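You operate a simulated robot arm through the tools that you are given. There is no shell and no other tool.

Carry out the task below with a simulated two-armed robot. There is one attempt and no reset: what you move stays moved.

JOB
Straighten the crooked hammer head in the jig with the brown upright block.
Fine: loosen the jig knob, push the block against the head, tighten the knob again and draw the block back. Where these are worked on the way, their far stop is far enough and under half their travel is too little: brown upright block, jig knob.

It is judged by the outcome, as a careful person would: the job done as asked, and still so three seconds after it is handed in. It fails if anything else is knocked over, pushed out of place, dropped, spilled or broken.

ROBOT AND FRAMES
Two 7-joint arms with fingered hands on one trunk that stands fixed in place. Base frame: the origin is at the foot of the trunk, x ahead of it, y to its left, z up. Units: m, degrees, N and s.
The left shoulder is at [0.06, 0.138, 0.847], the right one opposite. With the tool pointing down near the work surface each hand reaches from about 0.38 to 0.92 m from the base axis, measured 20 degrees to its own side. Payload 4 kg a hand.
The TCP of each hand is the grasp point between the finger pads, 0.036 m short of the fingertips. In the tool frame z runs along the fingers and y along their closing line. The gripper opens to 0.12 m. The gripper's body begins 0.042 m behind the TCP. The gripper is a hand of 5 fingers: y runs from the thumb to the fingers, the wrist lies at [-0.015, -0.109, -0.2] in the tool frame, and closing takes about 1.5 s.
Orientation is that of the tool frame in the base frame, as [roll, pitch, yaw] about the fixed x, y, z axes, in that order (R = Rz(yaw) Ry(pitch) Rx(roll)). With the fingers straight down and the wrist toward the robot, the tool's x, y and z point along [0, 1, 0], [1, 0, 0] and [0, 0, -1] of the base frame.

CONTROLS
- The arms move only by the tool arm_command. It takes "left_moves", "right_moves" or both (then of equal length, played together; a hand with none holds still); each is a list of rows, each a list of 3 entries, a list of its own where there are three numbers: the shift along the tool's x, y, z in m, then the turn, a rotation vector about the tool's x, y, z in degrees, then the closure in counts, from 0 (fully open) to 255 (shut). In form: [[[tx, ty, tz], [rx, ry, rz], jaw], ...]. A call has 1 to 20 rows; each row shifts and turns the commanded pose from where the row before left it, along the tool's axes as they then stand. Rows are played at 5 a second. More than 0.05 m and 8.6 degrees between two rows, or a gripper value outside its range, and nothing of the call is played. A pose out of reach is approached as far as the arm can. The call stops where the force on the tool passes 40 N (or 10 N more than at its start, if that is more) or the arm is blocked; 0.2 s more then pass. Each finger travels about 0.153 m/s and halts on what it meets, pressing with about 34 N; the grip force reading is that of the motor and also rises with nothing between the fingers. The clock runs only during rows and for 0.2 s after the last one: add rows that do not move to give the fingers time. It gives the time, the measured TCP pose, the force on the tool (base axes), the opening and the grip force at its end, in the units of the frame above (readings bear some noise), with the torque about the TCP (base axes, N m) and any sound that the robot's microphone picked up.
- Cameras (640 x 400 px; columns grow to the right, rows downward): "scene" is now at [0.0574, 0.0244, 1.4973]; the picture's right is [0.26, -0.97, 0.00], its down [-0.51, -0.13, -0.85] and it looks along [0.82, 0.22, -0.53] (base axes); focal length 346 px, centre (320, 200). "left" rides on the left gripper at [-0.069, -0.079, -0.131] in its tool frame; the picture's right is [-0.79, -0.29, 0.55], its down [0.55, -0.74, 0.40] and it looks along [0.29, 0.61, 0.74] (tool axes); focal length 222 px, centre (320, 200). "right" rides on the right gripper at [0.069, -0.079, -0.131] in its tool frame; the picture's right is [-0.78, 0.29, -0.55], its down [-0.55, -0.73, 0.40] and it looks along [-0.29, 0.61, 0.74] (tool axes); focal length 222 px, centre (320, 200). There is no depth. A picture from a camera that has moved, and an enlarged one, comes with that camera's place and axes in the base frame and with its lens.
- grab_frame(camera): a new picture of that camera. It takes no simulated time.
- slide_trunk(by): slides the trunk up (or, below 0, down) by that many m; the arms and the scene camera ride with it, the base frame stays. It gives what a move gives, with no picture.
- hand_shape(shape, hand): the hand has 5 fingers and takes this shape, open, in about a second: jaw (thumb against the fingers, like two jaws); tri (thumb and two fingers); tip (a fingertip pinch); poke (one finger out to press); point (the index stretched); flat (the hand flat); cup (the hand cupped); fist (a fist). The gripper value then closes the fingers along that shape, each until it touches; the sizes above hold for jaw. It gives what a move gives, with no picture.
- aim_head(pan, tilt): turns the head with the scene camera to pan (to the left, within 86 degrees either way) and tilt (down, from -29 to 69), counted from straight ahead of the robot. It gives what a move gives.
- enlarge(camera, box): a new picture of the part [left, top, right, bottom] of that camera's present view, enlarged. It takes no simulated time.
- finish_job(): hands the job in; it is judged then, once.

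Nothing tells you positions but the pictures and the camera data. Unless the task says otherwise, let go and move clear before handing in.

The tools are called after "Emit:" by a JSON object that holds its "api" and its "payload". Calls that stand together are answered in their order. arm_command: Moves the arms, as the interface text tells. Its arguments: {"type":"object","properties":{"left_moves":{"type":"array","items":{"type":"array"}},"right_moves":{"type":"array","items":{"type":"array"}}},"required":[]} The other tools are called the same way: slide_trunk (by) slides the trunk up or down; hand_shape (shape, hand) gives the hand a shape; aim_head (pan, tilt) turns the head that bears the scene camera; grab_frame (camera) takes a picture; enlarge (camera, box) takes an enlarged picture of a part of a camera's view; finish_job () hands the job in.

At the start:

```text
time_s: 0.0
left_ee_pos: [0.4311, 0.304, 1.1569]
left_tcp_rot: [-180.0, 0.0, 90.0]
left_wrist_force: [0.0, 0.2, 0.8]
left_moment: [0.01, 0.02, -0.02]
left_opening: 0.1196
left_gripper_force: 0.2
left_shape: jaw
right_ee_pos: [0.6276, -0.0478, 1.1785]
right_tcp_rot: [-180.0, -0.1, 90.0]
right_wrist_force: [-0.5, -0.3, -0.4]
right_moment: [0.01, -0.02, -0.03]
right_opening: 0.1198
right_gripper_force: 0.0
right_shape: jaw
trunk travel left (down, up): [-0.425, 0.165]
head pan, tilt: [14.8, 31.7]
```

scene: 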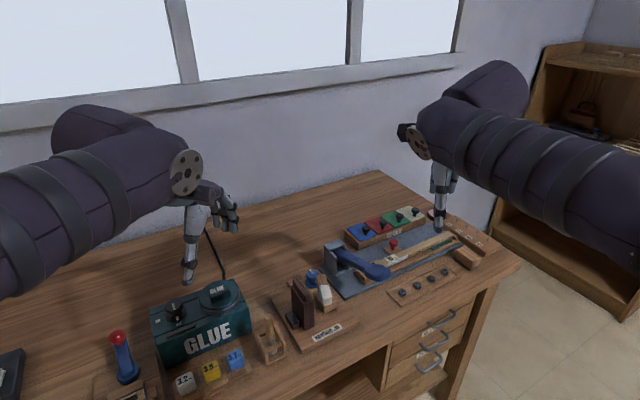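
right: 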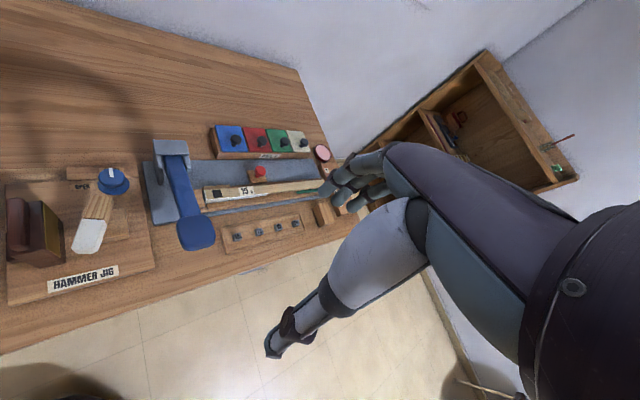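
left: 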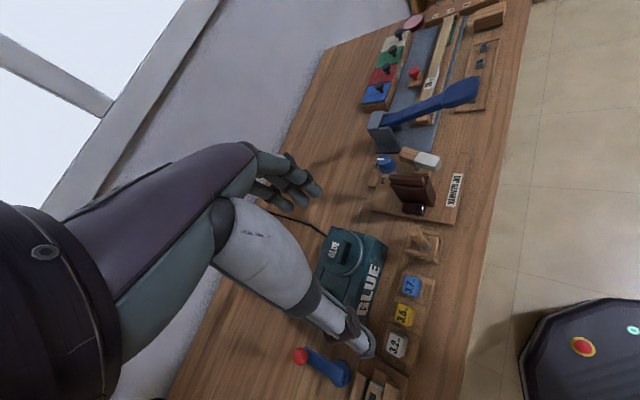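

I see a workbench with a hammer jig (brown upright block, blue knob, and a crooked wood/white piano-type hammer head) near the middle. I will take closer pictures of it first.

Emit:
{"api": "enlarge", "payload": {"camera": "scene", "box": [250, 240, 380, 360]}}

Emit:
{"api": "enlarge", "payload": {"camera": "right", "box": [0, 140, 180, 310]}}

Emit:
{"api": "enlarge", "payload": {"camera": "left", "box": [350, 130, 490, 240]}}

```text
3.33 times, centred on (315, 300) of scene
camera zoom: at [0.0574, 0.0244, 1.4973], right [0.26, -0.97, 0.0], down [-0.51, -0.13, -0.85], along [0.82, 0.22, -0.53], focal length 1154 px, centre (337, -133)
```

zoom: 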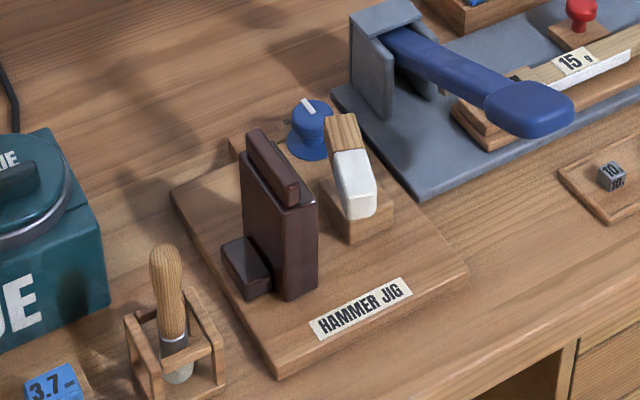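

```text
2.35 times, centred on (90, 225) of right
camera zoom: at [0.5484, 0.0199, 1.309], right [0.29, -0.78, 0.55], down [-0.73, -0.55, -0.4], along [0.61, -0.29, -0.74], focal length 523 px, centre (861, 141)
```

zoom: 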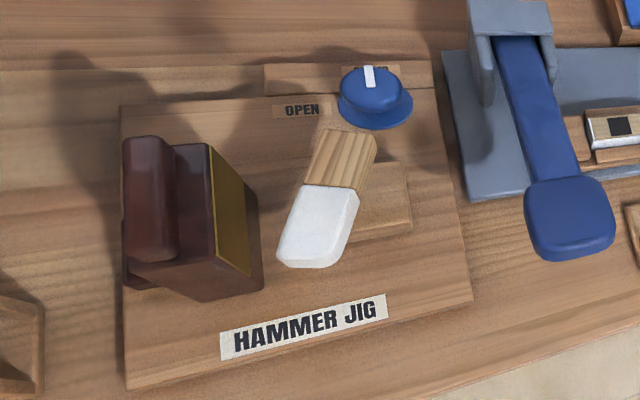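

```text
3.64 times, centred on (420, 185) of left
camera zoom: at [0.3506, 0.235, 1.2867], right [-0.29, -0.79, -0.55], down [-0.74, 0.55, -0.4], along [0.61, 0.29, -0.74], focal length 808 px, centre (-44, 254)
```

zoom: 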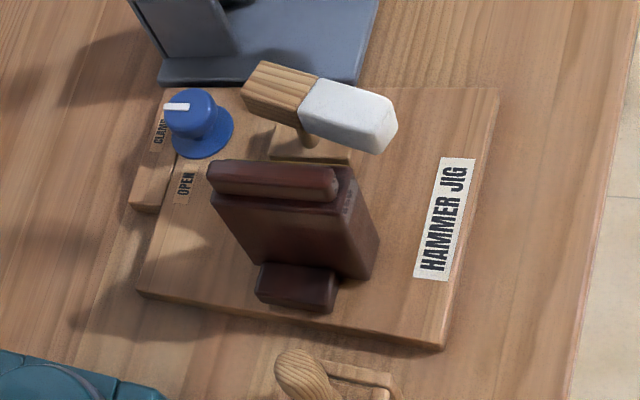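

The jig sits at about x 0.65, y 0.2. The knob, at about [0.70, 0.215, 0.85], has its pointer at CLAMP (away from the robot), and OPEN is towards +y. I'll bring the left hand's camera closer to measure things properly.

Emit:
{"api": "arm_command", "payload": {"left_moves": [[[-0.0262, 0.0108, 0.0344], [0, 0, 0], 0], [[-0.0262, 0.0108, 0.0344], [0, 0, 0], 0], [[-0.0262, 0.0108, 0.0344], [0, 0, 0], 0], [[-0.0262, 0.0108, 0.0344], [0, 0, 0], 0], [[-0.0262, 0.0108, 0.0344], [0, 0, 0], 0], [[0, 0, 0], [0, 0, 0], 0]]}}

Emit:
{"api": "grab_frame", "payload": {"camera": "left"}}

Emit:
{"api": "grab_frame", "payload": {"camera": "scene"}}

```text
time_s: 1.4
left_ee_pos: [0.4862, 0.1722, 0.9824]
left_tcp_rot: [-180.0, 0.1, 90.0]
left_wrist_force: [-1.0, 0.8, 0.4]
left_moment: [-0.01, 0.0, -0.01]
left_opening: 0.1197
left_gripper_force: 0.0
left_shape: jaw
right_ee_pos: [0.6257, -0.0487, 1.178]
right_tcp_rot: [179.9, 0.0, 90.0]
right_wrist_force: [0.4, -0.8, -0.1]
right_moment: [0.01, 0.06, -0.02]
right_opening: 0.1198
right_gripper_force: 0.1
right_shape: jaw
trunk travel left (down, up): [-0.425, 0.165]
head pan, tilt: [14.8, 31.7]
```

```text
taken
camera left: at [0.4049, 0.1027, 1.1126], right [-0.29, -0.79, -0.55], down [-0.73, 0.55, -0.4], along [0.61, 0.29, -0.74], focal length 222 px, centre (320, 200)
```

left: 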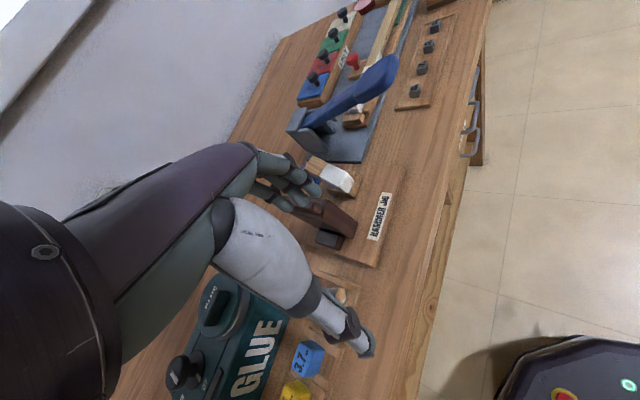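

```text
taken
camera scene: at [0.0572, 0.0243, 1.4973], right [0.26, -0.97, 0.0], down [-0.51, -0.13, -0.85], along [0.82, 0.22, -0.53], focal length 346 px, centre (320, 200)
```

scene: 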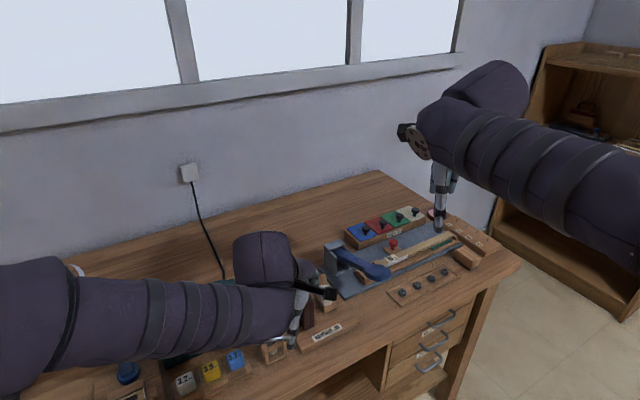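

The hand itself hides the jig from here. I'll move it to the left and up so the jig falls in the clear part of the left camera's view.

Emit:
{"api": "arm_command", "payload": {"left_moves": [[[0.036, 0.0235, -0.017], [0, 0, 0], 0], [[0.036, 0.0235, -0.017], [0, 0, 0], 0], [[0.036, 0.0235, -0.017], [0, 0, 0], 0], [[0.036, 0.0235, -0.017], [0, 0, 0], 0], [[0, 0, 0], [0, 0, 0], 0]]}}

Emit:
{"api": "grab_frame", "payload": {"camera": "left"}}

Emit:
{"api": "enlarge", "payload": {"camera": "left", "box": [340, 110, 500, 260]}}

Emit:
{"api": "grab_frame", "payload": {"camera": "scene"}}

```text
time_s: 2.6
left_ee_pos: [0.5804, 0.3159, 1.0528]
left_tcp_rot: [180.0, -0.1, 90.0]
left_wrist_force: [-0.2, 0.4, 0.0]
left_moment: [0.0, -0.01, -0.02]
left_opening: 0.1199
left_gripper_force: 0.1
left_shape: jaw
right_ee_pos: [0.6254, -0.0481, 1.1779]
right_tcp_rot: [180.0, 0.0, 90.0]
right_wrist_force: [0.8, -0.3, 0.5]
right_moment: [0.01, 0.0, 0.03]
right_opening: 0.1197
right_gripper_force: 0.1
right_shape: jaw
trunk travel left (down, up): [-0.425, 0.165]
head pan, tilt: [14.8, 31.7]
```

```text
taken
camera left: at [0.4993, 0.2476, 1.1829], right [-0.29, -0.78, -0.55], down [-0.73, 0.55, -0.4], along [0.61, 0.29, -0.74], focal length 222 px, centre (320, 200)
```

left: 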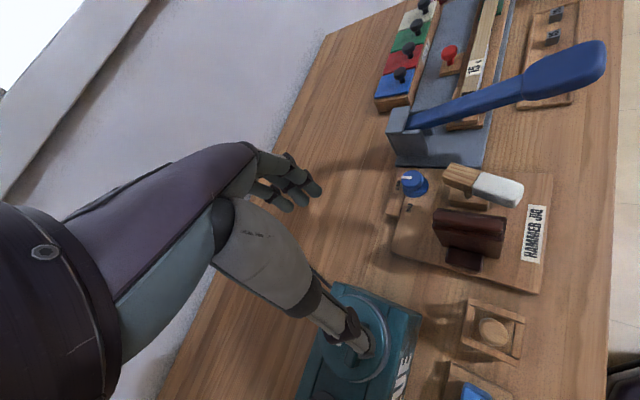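

```text
2.67 times, centred on (420, 185) of left
camera zoom: at [0.4993, 0.2476, 1.1829], right [-0.29, -0.78, -0.55], down [-0.73, 0.55, -0.4], along [0.61, 0.29, -0.74], focal length 592 px, centre (53, 240)
```

zoom: 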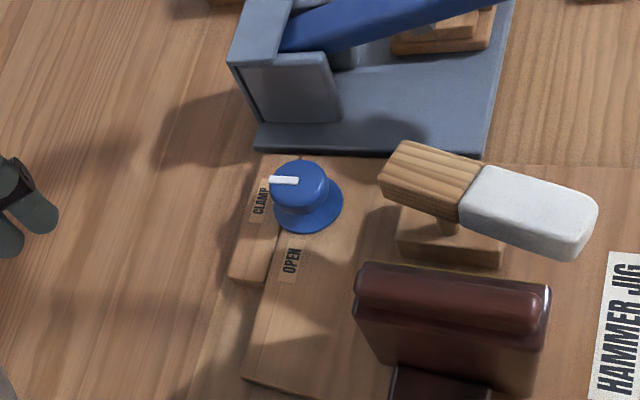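

```text
taken
camera scene: at [0.0573, 0.0243, 1.4973], right [0.26, -0.97, 0.0], down [-0.51, -0.13, -0.85], along [0.82, 0.22, -0.53], focal length 346 px, centre (320, 200)
```

scene: 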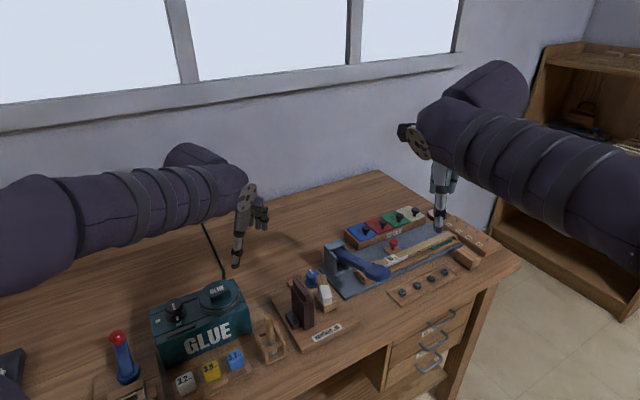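

The whole bench, and the jig with it, is turned about 45° to my base frame, so the block slides along roughly [0.71, -0.71]. I'll take tighter pictures to place the block, head and knob accurately.

Emit:
{"api": "enlarge", "payload": {"camera": "left", "box": [380, 150, 540, 300]}}

Emit:
{"api": "enlarge", "payload": {"camera": "scene", "box": [270, 255, 360, 355]}}

Emit:
{"api": "enlarge", "payload": {"camera": "right", "box": [0, 150, 160, 310]}}

```text
2.67 times, centred on (460, 225) of left
camera zoom: at [0.4993, 0.2476, 1.1829], right [-0.29, -0.78, -0.55], down [-0.73, 0.55, -0.4], along [0.61, 0.29, -0.74], focal length 592 px, centre (-53, 133)
```

zoom: 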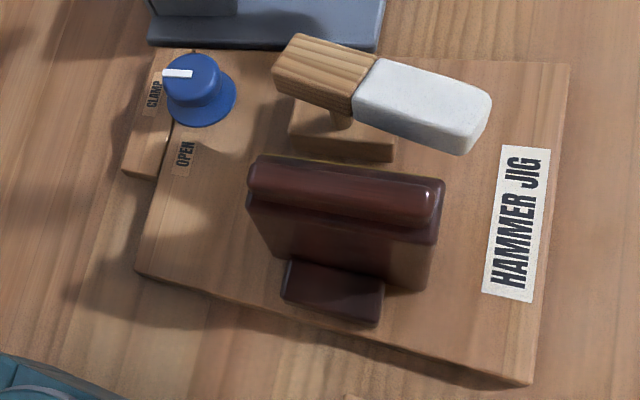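

```text
4.00 times, centred on (315, 305) of scene
camera zoom: at [0.0573, 0.0243, 1.4973], right [0.26, -0.97, 0.0], down [-0.51, -0.13, -0.85], along [0.82, 0.22, -0.53], focal length 1384 px, centre (340, -220)
```

zoom: 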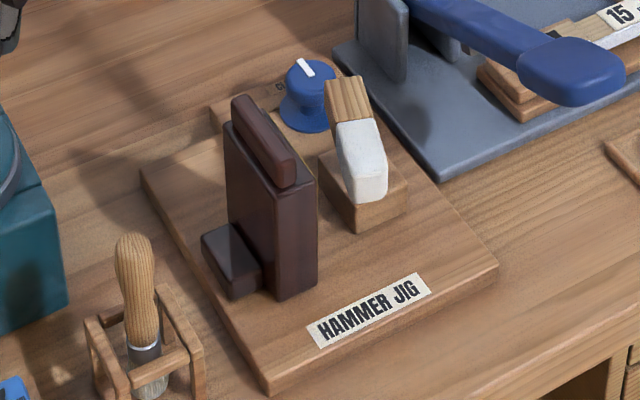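

```text
2.50 times, centred on (80, 230) of right
camera zoom: at [0.5483, 0.0198, 1.3091], right [0.29, -0.78, 0.55], down [-0.73, -0.55, -0.4], along [0.61, -0.29, -0.74], focal length 555 px, centre (920, 125)
```

zoom: 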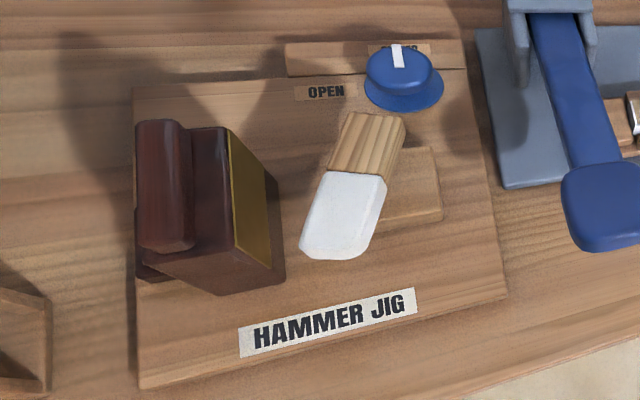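

I now have the block's near top corner at about [0.571, 0.171, 0.902], and the block face runs along v = [0.71, 0.71]. The knob is close to the far end of the head, so I want a look at the real finger geometry before choosing a grip.

Emit:
{"api": "enlarge", "payload": {"camera": "scene", "box": [200, 160, 300, 290]}}

Emit:
{"api": "enlarge", "payload": {"camera": "left", "box": [190, 130, 390, 370]}}

Emit:
{"api": "enlarge", "payload": {"camera": "scene", "box": [380, 120, 490, 250]}}

```text
3.08 times, centred on (250, 225) of scene
camera zoom: at [0.0573, 0.0243, 1.4973], right [0.26, -0.97, 0.0], down [-0.51, -0.13, -0.85], along [0.82, 0.22, -0.53], focal length 1065 px, centre (535, 123)
```

zoom: 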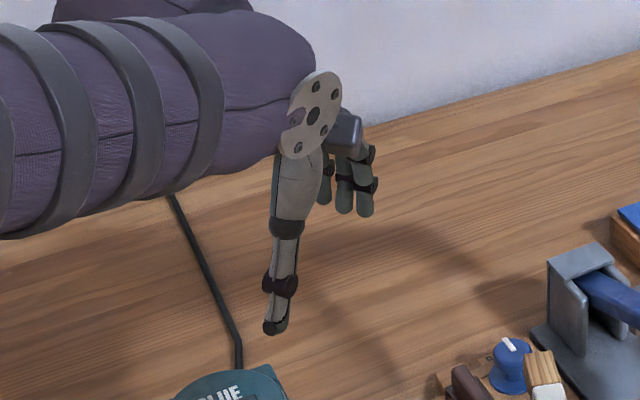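

```text
1.67 times, centred on (290, 250) of left
camera zoom: at [0.4993, 0.2476, 1.1829], right [-0.29, -0.78, -0.55], down [-0.73, 0.55, -0.4], along [0.61, 0.29, -0.74], focal length 370 px, centre (370, 117)
```

zoom: 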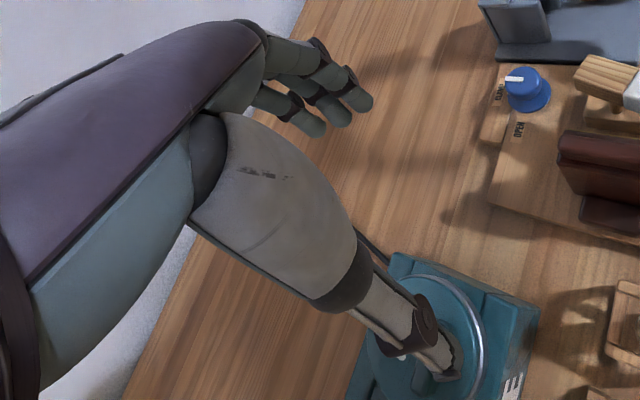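

```text
3.08 times, centred on (435, 185) of scene
camera zoom: at [0.0573, 0.0243, 1.4973], right [0.26, -0.97, 0.0], down [-0.51, -0.13, -0.85], along [0.82, 0.22, -0.53], focal length 1065 px, centre (-34, 246)
```

zoom: 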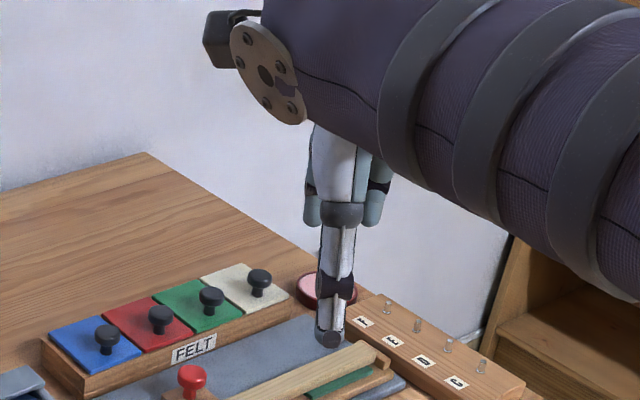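

The jaw has a thumb on the robot's side facing four fingers about 6 cm wide, which is bulky for this tight spot. I'll try the fingertip-pinch shape and look at it.

Emit:
{"api": "hand_shape", "payload": {"hand": "left", "shape": "tip"}}

Emit:
{"api": "grab_frame", "payload": {"camera": "left"}}

Emit:
{"api": "enlarge", "payload": {"camera": "scene", "box": [200, 160, 300, 290]}}

```text
time_s: 3.5
left_ee_pos: [0.5799, 0.3166, 1.0515]
left_tcp_rot: [-179.8, 0.0, 89.9]
left_wrist_force: [0.4, -0.4, 0.0]
left_moment: [-0.01, 0.01, 0.0]
left_opening: 0.1199
left_gripper_force: 0.1
left_shape: tip
right_ee_pos: [0.6281, -0.0488, 1.1773]
right_tcp_rot: [180.0, 0.0, 90.0]
right_wrist_force: [0.4, 0.2, -1.0]
right_moment: [-0.03, -0.04, 0.01]
right_opening: 0.1197
right_gripper_force: 0.0
right_shape: jaw
trunk travel left (down, up): [-0.425, 0.165]
head pan, tilt: [14.8, 31.7]
```

```text
taken
camera left: at [0.4994, 0.2475, 1.1827], right [-0.29, -0.78, -0.55], down [-0.74, 0.55, -0.4], along [0.61, 0.29, -0.74], focal length 222 px, centre (320, 200)
```

left: 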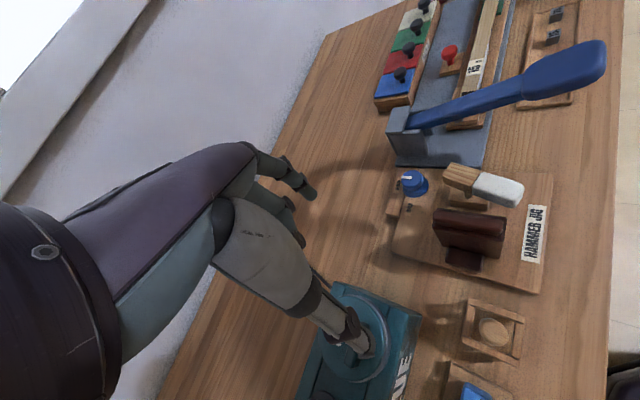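

```text
3.08 times, centred on (250, 225) of scene
camera zoom: at [0.0575, 0.0244, 1.4973], right [0.26, -0.97, 0.0], down [-0.51, -0.13, -0.85], along [0.82, 0.22, -0.53], focal length 1065 px, centre (535, 123)
```

zoom: 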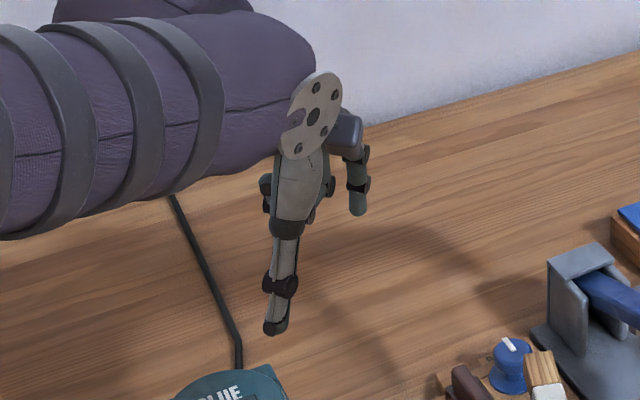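

In "tip" only the thumb and index stick out, which is much slimmer. I'll close it in free air to see where the fingertips meet.

Emit:
{"api": "arm_command", "payload": {"left_moves": [[[0, 0, 0], [0, 0, 0], 130], [[0, 0, 0], [0, 0, 0], 130], [[0, 0, 0], [0, 0, 0], 130], [[0, 0, 0], [0, 0, 0], 130], [[0, 0, 0], [0, 0, 0], 130], [[0, 0, 0], [0, 0, 0], 130]]}}

Emit:
{"api": "enlarge", "payload": {"camera": "left", "box": [190, 130, 390, 370]}}

Emit:
{"api": "enlarge", "payload": {"camera": "scene", "box": [200, 160, 300, 290]}}

```text
time_s: 4.9
left_ee_pos: [0.5801, 0.3172, 1.0524]
left_tcp_rot: [-179.9, 0.0, 90.0]
left_wrist_force: [0.8, 0.1, -0.7]
left_moment: [0.02, 0.0, 0.0]
left_opening: 0.0591
left_gripper_force: 0.0
left_shape: tip
right_ee_pos: [0.6267, -0.0484, 1.1778]
right_tcp_rot: [-180.0, 0.0, 90.0]
right_wrist_force: [0.1, 0.2, 0.3]
right_moment: [0.01, -0.02, -0.02]
right_opening: 0.1197
right_gripper_force: 0.0
right_shape: jaw
trunk travel left (down, up): [-0.425, 0.165]
head pan, tilt: [14.8, 31.7]
```

```text
1.67 times, centred on (290, 250) of left
camera zoom: at [0.4994, 0.2475, 1.1827], right [-0.29, -0.79, -0.55], down [-0.74, 0.55, -0.4], along [0.61, 0.29, -0.74], focal length 370 px, centre (370, 117)
```

zoom: 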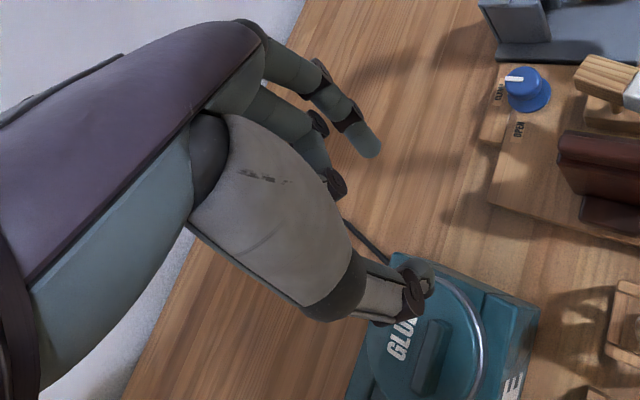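

```text
3.08 times, centred on (250, 225) of scene
camera zoom: at [0.0575, 0.0244, 1.4973], right [0.26, -0.97, 0.0], down [-0.51, -0.13, -0.85], along [0.82, 0.22, -0.53], focal length 1065 px, centre (535, 123)
```

zoom: 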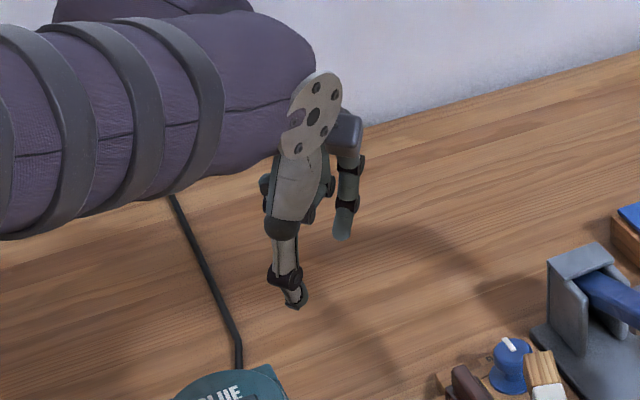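

In "tip" the thumb and index close symmetrically about the TCP line. I plan to grip the knob from above at a yaw between 20° and 70°, which keeps the fingers clear of the head and the press, and turn it in two strokes. First I'll turn the hand to yaw 45° and hover above the knob.

Emit:
{"api": "arm_command", "payload": {"left_moves": [[[0, 0, 0], [0, 0, 7.5], 115], [[0, 0, 0], [0, 0, 7.5], 115], [[0, 0, 0], [0, 0, 7.5], 115], [[0, 0, 0], [0, 0, 7.5], 115], [[0, 0, 0], [0, 0, 7.5], 115], [[0, 0, 0], [0, 0, 7.5], 115], [[0.003, 0.0315, 0.0204], [0, 0, 0], 115], [[0.003, 0.0315, 0.0204], [0, 0, 0], 115], [[0.003, 0.0315, 0.0204], [0, 0, 0], 115], [[0.003, 0.0315, 0.0204], [0, 0, 0], 115], [[0.003, 0.0315, 0.0204], [0, 0, 0], 115], [[0, 0, 0], [0, 0, 0], 115], [[0, 0, 0], [0, 0, 0], 115]]}}

Emit:
{"api": "grab_frame", "payload": {"camera": "left"}}

Emit:
{"api": "grab_frame", "payload": {"camera": "scene"}}

Emit:
{"api": "grab_frame", "payload": {"camera": "right"}}

```text
time_s: 7.7
left_ee_pos: [0.7018, 0.2135, 0.9483]
left_tcp_rot: [-180.0, 0.0, 45.1]
left_wrist_force: [0.2, 0.5, 0.5]
left_moment: [-0.01, -0.03, 0.0]
left_opening: 0.066
left_gripper_force: 0.2
left_shape: tip
right_ee_pos: [0.6262, -0.0487, 1.1773]
right_tcp_rot: [-180.0, -0.1, 90.0]
right_wrist_force: [-0.1, 0.2, -0.8]
right_moment: [-0.06, 0.01, -0.01]
right_opening: 0.1199
right_gripper_force: 0.1
right_shape: jaw
trunk travel left (down, up): [-0.425, 0.165]
head pan, tilt: [14.8, 31.7]
```

```text
taken
camera left: at [0.5952, 0.2206, 1.079], right [-0.76, -0.35, -0.55], down [-0.13, 0.91, -0.4], along [0.64, -0.23, -0.74], focal length 222 px, centre (320, 200)
```

left: 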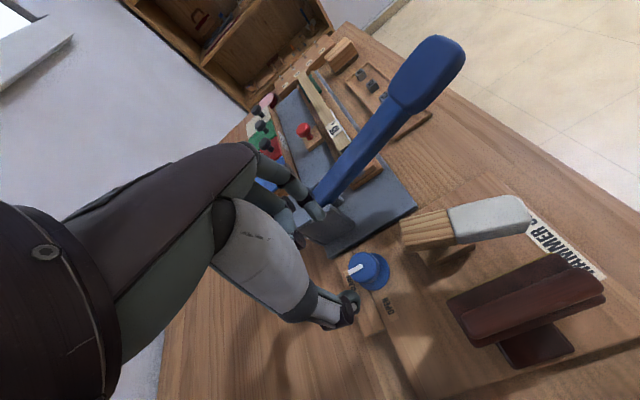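

```text
taken
camera scene: at [0.0576, 0.0244, 1.4973], right [0.26, -0.97, 0.0], down [-0.51, -0.13, -0.85], along [0.82, 0.22, -0.53], focal length 346 px, centre (320, 200)
```

scene: 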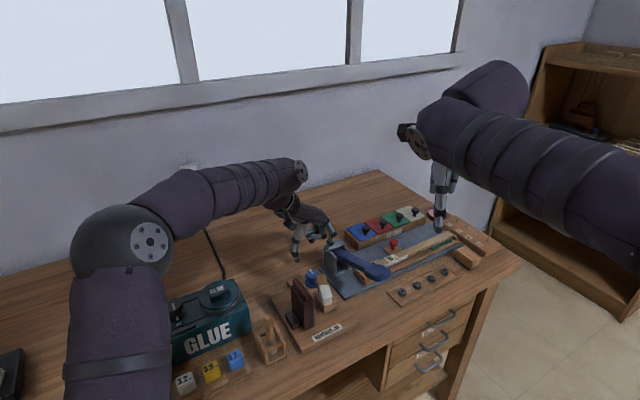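

```text
taken
camera right: at [0.5486, 0.0199, 1.3089], right [0.29, -0.78, 0.55], down [-0.73, -0.55, -0.4], along [0.61, -0.29, -0.74], focal length 222 px, centre (320, 200)
```

right: 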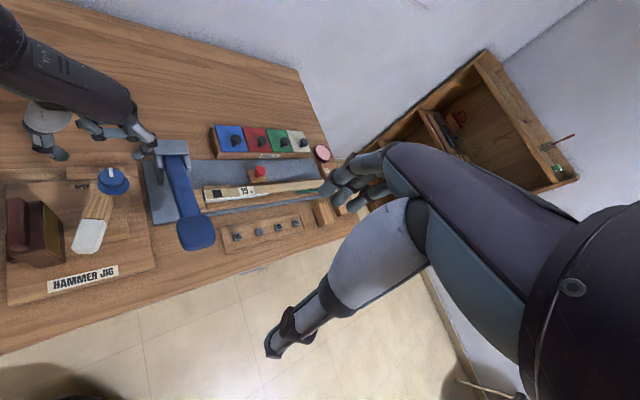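

The knob shows up between thumb and index, close to where I expected it. I'll zoom in to fine-tune the centring.

Emit:
{"api": "enlarge", "payload": {"camera": "left", "box": [280, 180, 440, 340]}}

Emit:
{"api": "enlarge", "payload": {"camera": "left", "box": [380, 170, 620, 390]}}

Emit:
{"api": "enlarge", "payload": {"camera": "scene", "box": [270, 190, 370, 320]}}

```text
2.50 times, centred on (360, 260) of left
camera zoom: at [0.5952, 0.2206, 1.079], right [-0.76, -0.35, -0.55], down [-0.13, 0.91, -0.4], along [0.64, -0.23, -0.74], focal length 555 px, centre (220, 50)
```

zoom: 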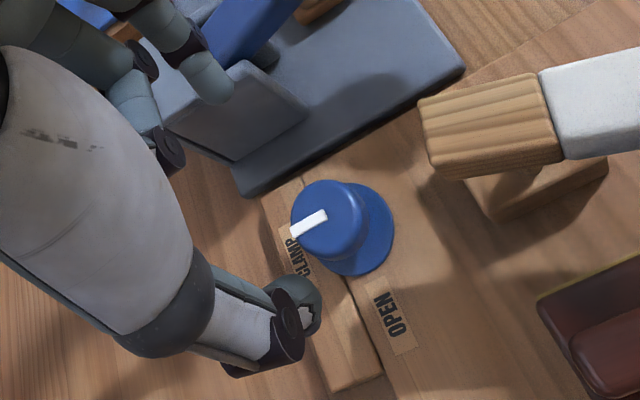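

```text
1.82 times, centred on (500, 280) of left
camera zoom: at [0.5952, 0.2206, 1.079], right [-0.76, -0.35, -0.55], down [-0.13, 0.91, -0.4], along [0.64, -0.23, -0.74], focal length 404 px, centre (-7, 54)
```

zoom: 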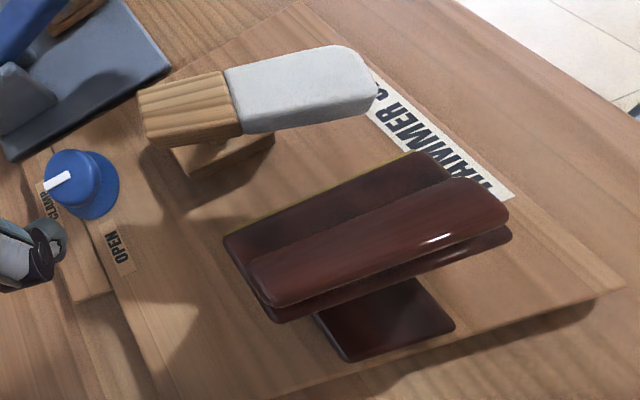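

```text
3.08 times, centred on (320, 255) of scene
camera zoom: at [0.0576, 0.0244, 1.4973], right [0.26, -0.97, 0.0], down [-0.51, -0.13, -0.85], along [0.82, 0.22, -0.53], focal length 1065 px, centre (320, 31)
```

zoom: 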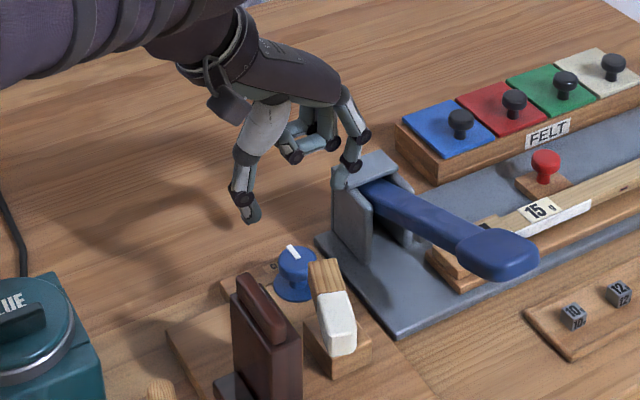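

The TCP is within 2–3 mm of the knob axis. The knob top is at z≈0.849, about 32 mm in diameter, with a flange about 2 cm lower. I'll turn to yaw 25° for the start of the stroke and lower to TCP z≈0.872, keeping the fingertips above the flange.

Emit:
{"api": "arm_command", "payload": {"left_moves": [[[0.002, -0.001, 0], [0, 0, 6.67], 115], [[0, 0, 0], [0, 0, 6.67], 115], [[0, 0, 0], [0, 0, 6.66], 115], [[0, 0, 0.026], [0, 0, 0], 115], [[0, 0, 0.026], [0, 0, 0], 115], [[0, 0, 0.012], [0, 0, 0], 115], [[0, 0, 0.012], [0, 0, 0], 115], [[0, 0, 0], [0, 0, 0], 115]]}}

Emit:
{"api": "enlarge", "payload": {"camera": "left", "box": [280, 180, 440, 340]}}

Emit:
{"api": "enlarge", "payload": {"camera": "scene", "box": [270, 220, 370, 320]}}

Emit:
{"api": "enlarge", "payload": {"camera": "right", "box": [0, 80, 200, 280]}}

```text
time_s: 9.5
left_ee_pos: [0.7021, 0.2183, 0.8731]
left_tcp_rot: [-180.0, 0.0, 25.0]
left_wrist_force: [-1.4, -0.3, 0.5]
left_moment: [0.04, 0.01, -0.01]
left_opening: 0.0652
left_gripper_force: 0.0
left_shape: tip
right_ee_pos: [0.6268, -0.0479, 1.178]
right_tcp_rot: [-180.0, 0.1, 90.0]
right_wrist_force: [0.8, -0.5, -0.3]
right_moment: [0.03, 0.01, 0.02]
right_opening: 0.1199
right_gripper_force: 0.1
right_shape: jaw
trunk travel left (down, up): [-0.425, 0.165]
head pan, tilt: [14.8, 31.7]
```

```text
2.50 times, centred on (360, 260) of left
camera zoom: at [0.6037, 0.2618, 1.003], right [-0.83, -0.07, -0.55], down [0.19, 0.9, -0.4], along [0.52, -0.43, -0.74], focal length 555 px, centre (220, 50)
```

zoom: 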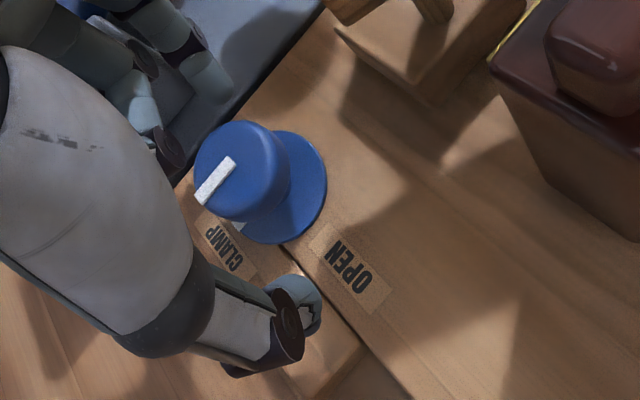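

```text
4.00 times, centred on (320, 270) of scene
camera zoom: at [0.0575, 0.0244, 1.4973], right [0.26, -0.97, 0.0], down [-0.51, -0.13, -0.85], along [0.82, 0.22, -0.53], focal length 1384 px, centre (320, -80)
```

zoom: 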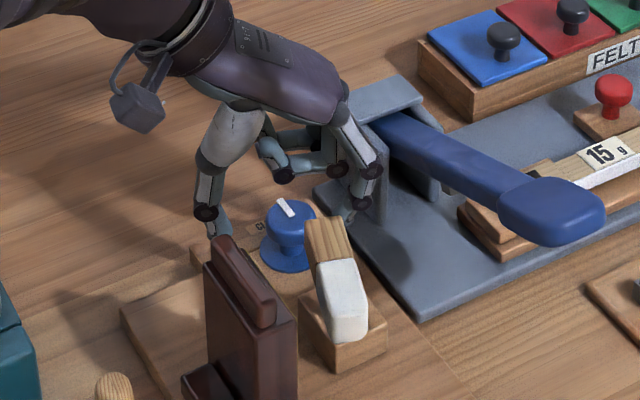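

```text
2.00 times, centred on (100, 180) of right
camera zoom: at [0.5485, 0.0199, 1.309], right [0.29, -0.78, 0.55], down [-0.73, -0.55, -0.4], along [0.61, -0.29, -0.74], focal length 444 px, centre (760, 240)
```

zoom: 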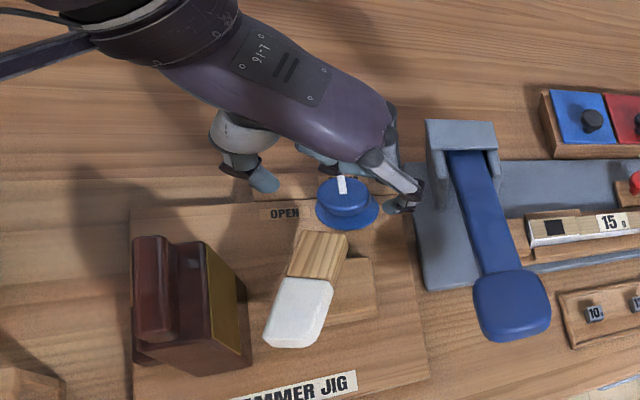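

Centred within 2 mm. I'll lower 3 mm more and close on the knob.

Emit:
{"api": "arm_command", "payload": {"left_moves": [[[0, 0, 0.003], [0, 0, 0], 115], [[0, 0, 0], [0, 0, 0], 150], [[0, 0, 0], [0, 0, 0], 180], [[0, 0, 0], [0, 0, 0], 210], [[0, 0, 0], [0, 0, 0], 230], [[0, 0, 0], [0, 0, 0], 230], [[0, 0, 0], [0, 0, 0], 230], [[0, 0, 0], [0, 0, 0], 230]]}}

Emit:
{"api": "enlarge", "payload": {"camera": "left", "box": [280, 180, 440, 340]}}

Emit:
{"api": "enlarge", "payload": {"camera": "scene", "box": [280, 230, 360, 310]}}

Emit:
{"api": "enlarge", "payload": {"camera": "right", "box": [50, 120, 170, 240]}}

```text
time_s: 11.3
left_ee_pos: [0.7015, 0.2192, 0.8705]
left_tcp_rot: [-179.9, 0.0, 25.1]
left_wrist_force: [0.2, -4.1, 0.8]
left_moment: [-0.13, 0.0, -0.04]
left_opening: 0.0266
left_gripper_force: 34.2
left_shape: tip
right_ee_pos: [0.626, -0.049, 1.1772]
right_tcp_rot: [179.9, 0.0, 90.1]
right_wrist_force: [0.2, -0.3, 0.1]
right_moment: [0.0, -0.01, -0.01]
right_opening: 0.1196
right_gripper_force: 0.1
right_shape: jaw
trunk travel left (down, up): [-0.425, 0.165]
head pan, tilt: [14.8, 31.7]
```

```text
2.50 times, centred on (360, 260) of left
camera zoom: at [0.6036, 0.2612, 1.0008], right [-0.83, -0.07, -0.55], down [0.19, 0.9, -0.4], along [0.52, -0.43, -0.74], focal length 555 px, centre (220, 50)
```

zoom: 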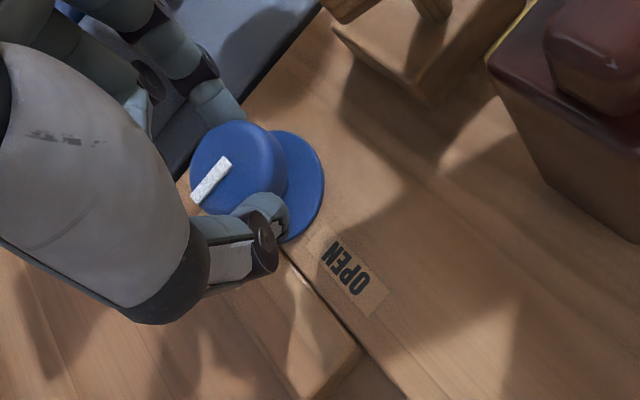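

```text
5.00 times, centred on (320, 270) of scene
camera zoom: at [0.0574, 0.024, 1.4973], right [0.26, -0.97, 0.0], down [-0.51, -0.13, -0.85], along [0.82, 0.22, -0.53], focal length 1730 px, centre (320, -150)
```

zoom: 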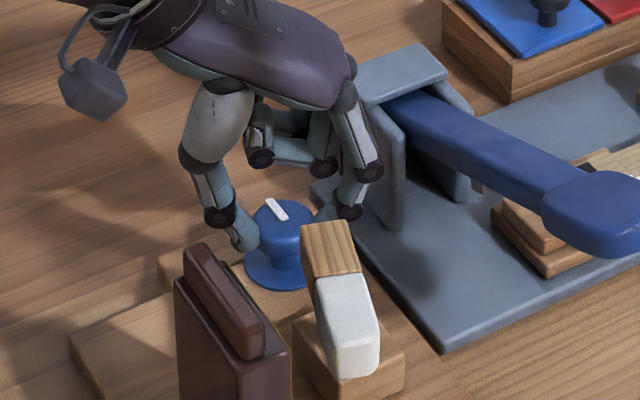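

```text
3.33 times, centred on (110, 180) of right
camera zoom: at [0.5484, 0.0196, 1.309], right [0.29, -0.78, 0.55], down [-0.73, -0.55, -0.4], along [0.61, -0.29, -0.74], focal length 740 px, centre (1020, 267)
```

zoom: 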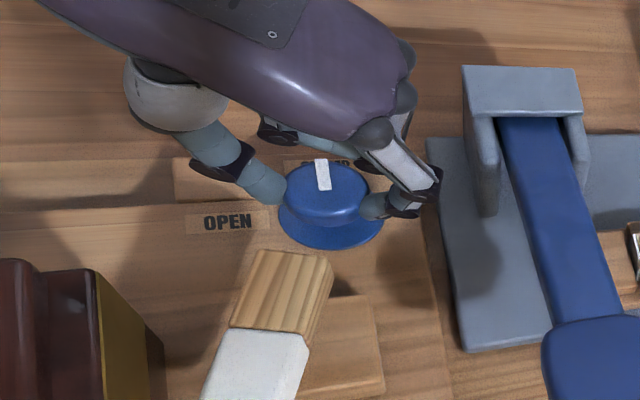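

The knob is gripped (34 N). I'll turn it counter-clockwise 50° towards OPEN.

Emit:
{"api": "arm_command", "payload": {"left_moves": [[[0, 0, 0], [0, 0, -5], 235], [[0, 0, 0], [0, 0, -5], 235], [[0, 0, 0], [0, 0, -5], 235], [[0, 0, 0], [0, 0, -5], 235], [[0, 0, 0], [0, 0, -5], 235], [[0, 0, 0], [0, 0, -5], 235], [[0, 0, 0], [0, 0, -5], 235], [[0, 0, 0], [0, 0, -5], 235], [[0, 0, 0], [0, 0, -5], 235], [[0, 0, 0], [0, 0, -5], 235]]}}

Emit:
{"api": "enlarge", "payload": {"camera": "left", "box": [280, 180, 440, 340]}}

Emit:
{"api": "enlarge", "payload": {"camera": "right", "box": [50, 120, 170, 240]}}

Emit:
{"api": "enlarge", "payload": {"camera": "scene", "box": [280, 230, 360, 310]}}

```text
time_s: 13.5
left_ee_pos: [0.7024, 0.218, 0.8707]
left_tcp_rot: [179.9, 0.0, 75.1]
left_wrist_force: [-0.7, -11.2, -3.6]
left_moment: [-0.31, -0.03, -0.06]
left_opening: 0.0264
left_gripper_force: 34.3
left_shape: tip
right_ee_pos: [0.6268, -0.0495, 1.178]
right_tcp_rot: [-179.9, -0.1, 89.9]
right_wrist_force: [-0.4, -0.3, -0.6]
right_moment: [-0.05, -0.01, 0.01]
right_opening: 0.1196
right_gripper_force: 0.1
right_shape: jaw
trunk travel left (down, up): [-0.425, 0.165]
head pan, tilt: [14.8, 31.7]
```

```text
2.50 times, centred on (360, 260) of left
camera zoom: at [0.606, 0.1708, 1.0012], right [-0.48, -0.68, -0.55], down [-0.57, 0.72, -0.4], along [0.67, 0.12, -0.74], focal length 555 px, centre (220, 50)
```

zoom: 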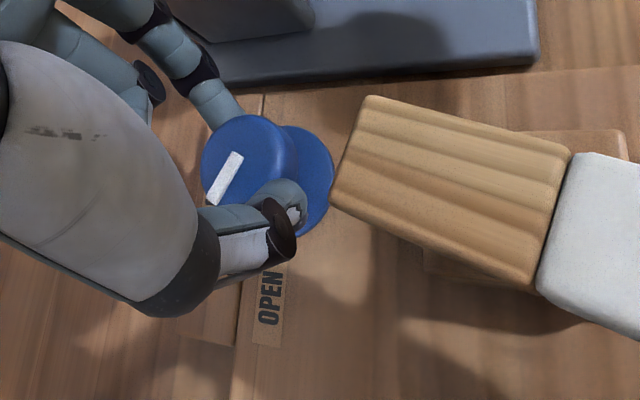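

```text
3.33 times, centred on (110, 180) of right
camera zoom: at [0.5488, 0.0188, 1.3088], right [0.29, -0.79, 0.55], down [-0.73, -0.55, -0.4], along [0.61, -0.29, -0.74], focal length 740 px, centre (1020, 267)
```

zoom: 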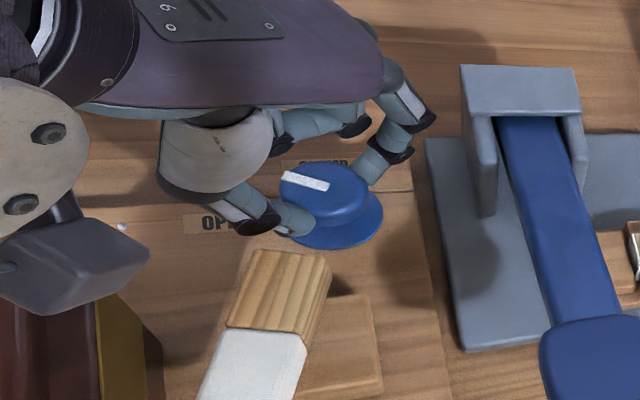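

```text
5.00 times, centred on (320, 270) of scene
camera zoom: at [0.0579, 0.0232, 1.4973], right [0.26, -0.97, 0.0], down [-0.51, -0.13, -0.85], along [0.82, 0.22, -0.53], focal length 1730 px, centre (320, -150)
```

zoom: 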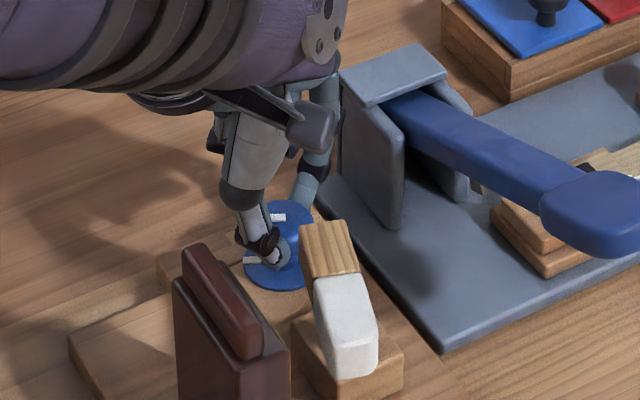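

The knob turned with the hand without slipping (pointer moved 50°). I'll open slightly, rotate back to yaw 25°, regrip and take a second stroke.

Emit:
{"api": "arm_command", "payload": {"left_moves": [[[0, 0, 0], [0, 0, 0], 125], [[0, 0, 0], [0, 0, 0], 125], [[0, 0, 0], [0, 0, 0], 125], [[0, 0, 0], [0, 0, 6.25], 125], [[0, 0, 0], [0, 0, 6.25], 125], [[0, 0, 0], [0, 0, 6.25], 125], [[0, 0, 0], [0, 0, 6.25], 125], [[0, 0, 0], [0, 0, 6.25], 125], [[0, 0, 0], [0, 0, 6.25], 125], [[0, 0, 0], [0, 0, 6.25], 125], [[0, 0, 0], [0, 0, 6.25], 125], [[0, 0, 0], [0, 0, 0], 125], [[0, 0, 0], [0, 0, 0], 235], [[0, 0, 0], [0, 0, 0], 235], [[0, 0, 0], [0, 0, 0], 235], [[0, 0, 0], [0, 0, 0], 235], [[0, 0, 0], [0, 0, 0], 235], [[0, 0, 0], [0, 0, 0], 235]]}}

Emit:
{"api": "enlarge", "payload": {"camera": "left", "box": [280, 180, 440, 340]}}

Emit:
{"api": "enlarge", "payload": {"camera": "right", "box": [50, 120, 170, 240]}}

```text
time_s: 17.3
left_ee_pos: [0.7017, 0.2185, 0.8709]
left_tcp_rot: [180.0, -0.1, 25.0]
left_wrist_force: [-0.9, -3.5, 2.4]
left_moment: [-0.18, -0.02, -0.05]
left_opening: 0.0264
left_gripper_force: 34.3
left_shape: tip
right_ee_pos: [0.6277, -0.0487, 1.1779]
right_tcp_rot: [-180.0, 0.0, 90.0]
right_wrist_force: [-0.3, -0.1, -0.4]
right_moment: [-0.01, 0.01, 0.0]
right_opening: 0.1197
right_gripper_force: 0.1
right_shape: jaw
trunk travel left (down, up): [-0.425, 0.165]
head pan, tilt: [14.8, 31.7]
```

```text
2.50 times, centred on (360, 260) of left
camera zoom: at [0.6042, 0.2608, 1.0014], right [-0.83, -0.07, -0.55], down [0.19, 0.9, -0.4], along [0.52, -0.43, -0.74], focal length 555 px, centre (220, 50)
```

zoom: 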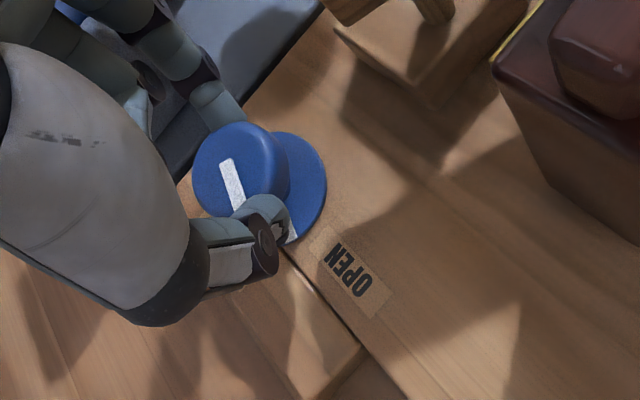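

```text
3.33 times, centred on (110, 180) of right
camera zoom: at [0.5483, 0.0196, 1.309], right [0.29, -0.78, 0.55], down [-0.73, -0.55, -0.4], along [0.61, -0.29, -0.74], focal length 740 px, centre (1020, 267)
```

zoom: 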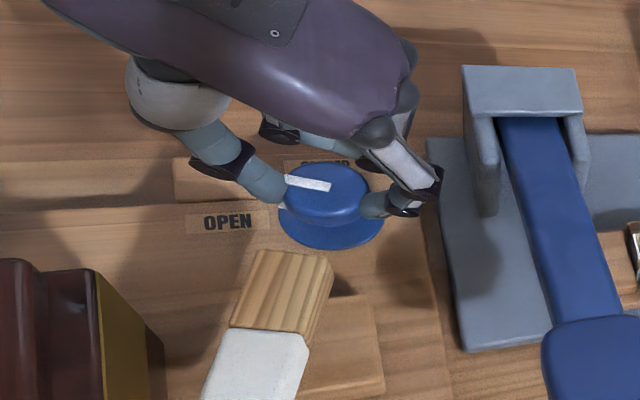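

The knob held its place. Now the second stroke, 40° first, watching the torque.

Emit:
{"api": "arm_command", "payload": {"left_moves": [[[0, 0, 0], [0, 0, -5], 235], [[0, 0, 0], [0, 0, -5], 235], [[0, 0, 0], [0, 0, -5], 235], [[0, 0, 0], [0, 0, -5], 235], [[0, 0, 0], [0, 0, -5], 235], [[0, 0, 0], [0, 0, -5], 235], [[0, 0, 0], [0, 0, -5], 235], [[0, 0, 0], [0, 0, -5], 235]]}}

Emit:
{"api": "enlarge", "payload": {"camera": "left", "box": [280, 180, 440, 340]}}

Emit:
{"api": "enlarge", "payload": {"camera": "right", "box": [50, 120, 170, 240]}}

```text
time_s: 19.1
left_ee_pos: [0.7012, 0.2147, 0.8716]
left_tcp_rot: [180.0, 0.2, 64.9]
left_wrist_force: [-10.6, -16.1, -1.1]
left_moment: [-0.49, 0.26, -0.39]
left_opening: 0.0281
left_gripper_force: 34.4
left_shape: tip
right_ee_pos: [0.6265, -0.0489, 1.1789]
right_tcp_rot: [-179.9, -0.1, 90.0]
right_wrist_force: [-0.1, -0.7, -0.3]
right_moment: [-0.01, 0.01, -0.01]
right_opening: 0.1194
right_gripper_force: 0.1
right_shape: jaw
trunk travel left (down, up): [-0.425, 0.165]
head pan, tilt: [14.8, 31.7]
```

```text
2.50 times, centred on (360, 260) of left
camera zoom: at [0.599, 0.1858, 1.0017], right [-0.6, -0.59, -0.55], down [-0.43, 0.81, -0.4], along [0.68, 0.0, -0.74], focal length 555 px, centre (220, 50)
```

zoom: 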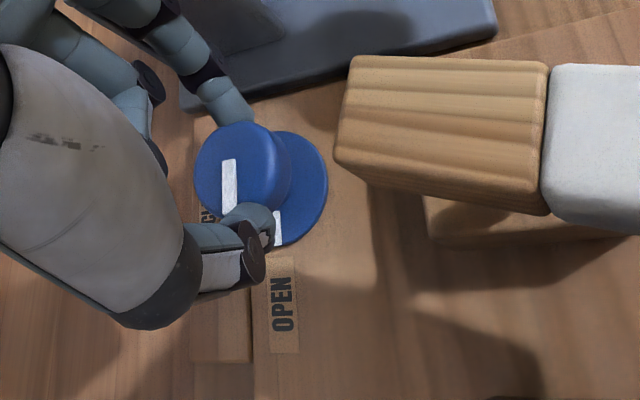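

```text
3.33 times, centred on (110, 180) of right
camera zoom: at [0.5477, 0.0182, 1.3092], right [0.29, -0.79, 0.55], down [-0.73, -0.55, -0.4], along [0.61, -0.29, -0.74], focal length 740 px, centre (1020, 267)
```

zoom: 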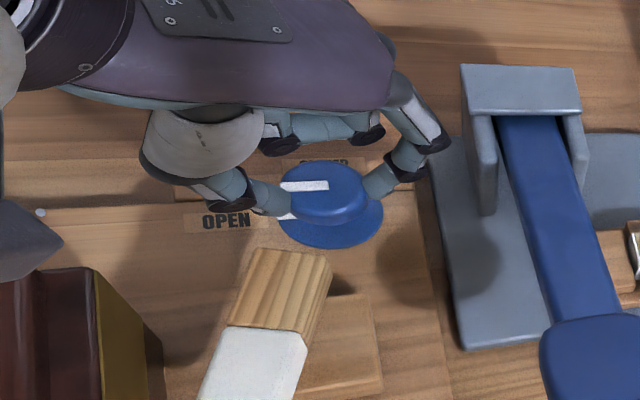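

The torque rose and the pointer now lines up with OPEN, so the knob has reached its stop. I'll let go and lift straight up.

Emit:
{"api": "arm_command", "payload": {"left_moves": [[[0, 0, 0], [0, 0, 0], 125], [[0, 0, 0], [0, 0, 0], 125], [[0, 0, 0], [0, 0, 0], 125], [[0, 0, 0], [0, 0, 0], 125], [[0, 0, -0.03], [0, 0, 0], 125], [[0, 0, -0.04], [0, 0, 0], 125], [[0, 0, -0.04], [0, 0, 0], 125], [[0, 0, -0.04], [0, 0, 0], 125], [[0, 0, 0], [0, 0, 0], 125]]}}

Emit:
{"api": "grab_frame", "payload": {"camera": "left"}}

Emit:
{"api": "enlarge", "payload": {"camera": "right", "box": [0, 140, 170, 310]}}

Emit:
{"api": "enlarge", "payload": {"camera": "scene", "box": [260, 240, 370, 350]}}

```text
time_s: 21.1
left_ee_pos: [0.704, 0.219, 1.021]
left_tcp_rot: [-180.0, -0.1, 65.0]
left_wrist_force: [-0.3, 0.0, 0.2]
left_moment: [-0.05, 0.01, 0.01]
left_opening: 0.0612
left_gripper_force: 0.2
left_shape: tip
right_ee_pos: [0.6263, -0.0478, 1.1774]
right_tcp_rot: [-180.0, -0.1, 90.0]
right_wrist_force: [-0.3, 0.7, -0.3]
right_moment: [0.01, 0.02, -0.01]
right_opening: 0.1197
right_gripper_force: 0.1
right_shape: jaw
trunk travel left (down, up): [-0.425, 0.165]
head pan, tilt: [14.8, 31.7]
```

```text
taken
camera left: at [0.6016, 0.1895, 1.1519], right [-0.6, -0.59, -0.55], down [-0.43, 0.81, -0.4], along [0.68, 0.0, -0.74], focal length 222 px, centre (320, 200)
```

left: 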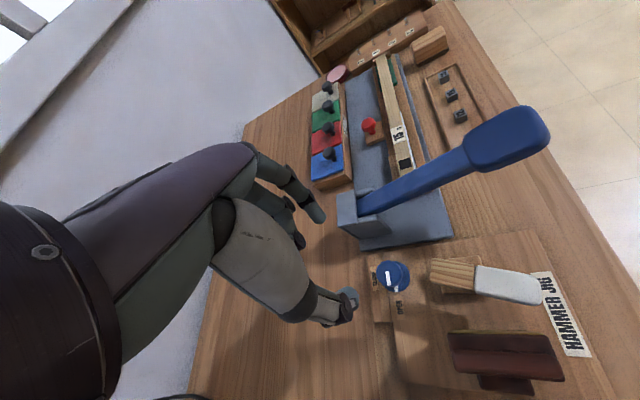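

```text
2.35 times, centred on (85, 225) of right
camera zoom: at [0.5486, 0.02, 1.3088], right [0.29, -0.78, 0.55], down [-0.73, -0.55, -0.4], along [0.61, -0.29, -0.74], focal length 523 px, centre (873, 141)
```

zoom: 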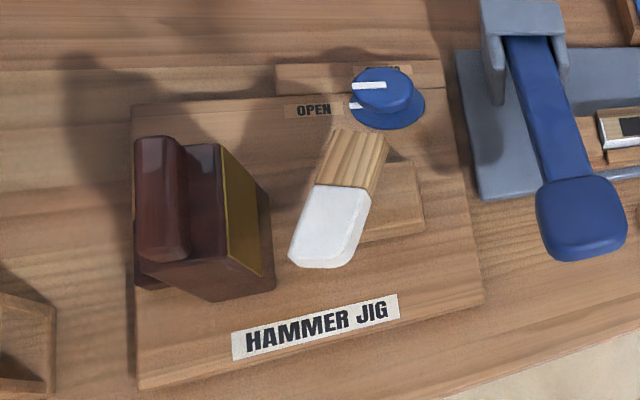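

```text
3.64 times, centred on (315, 295) of scene
camera zoom: at [0.0576, 0.0245, 1.4973], right [0.26, -0.97, 0.0], down [-0.51, -0.13, -0.85], along [0.82, 0.22, -0.53], focal length 1259 px, centre (338, -146)
```

zoom: 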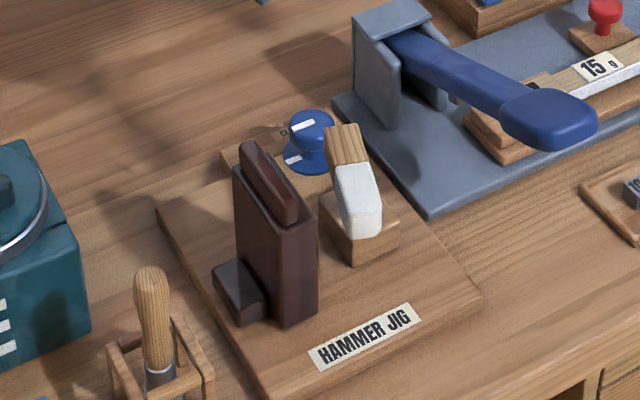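

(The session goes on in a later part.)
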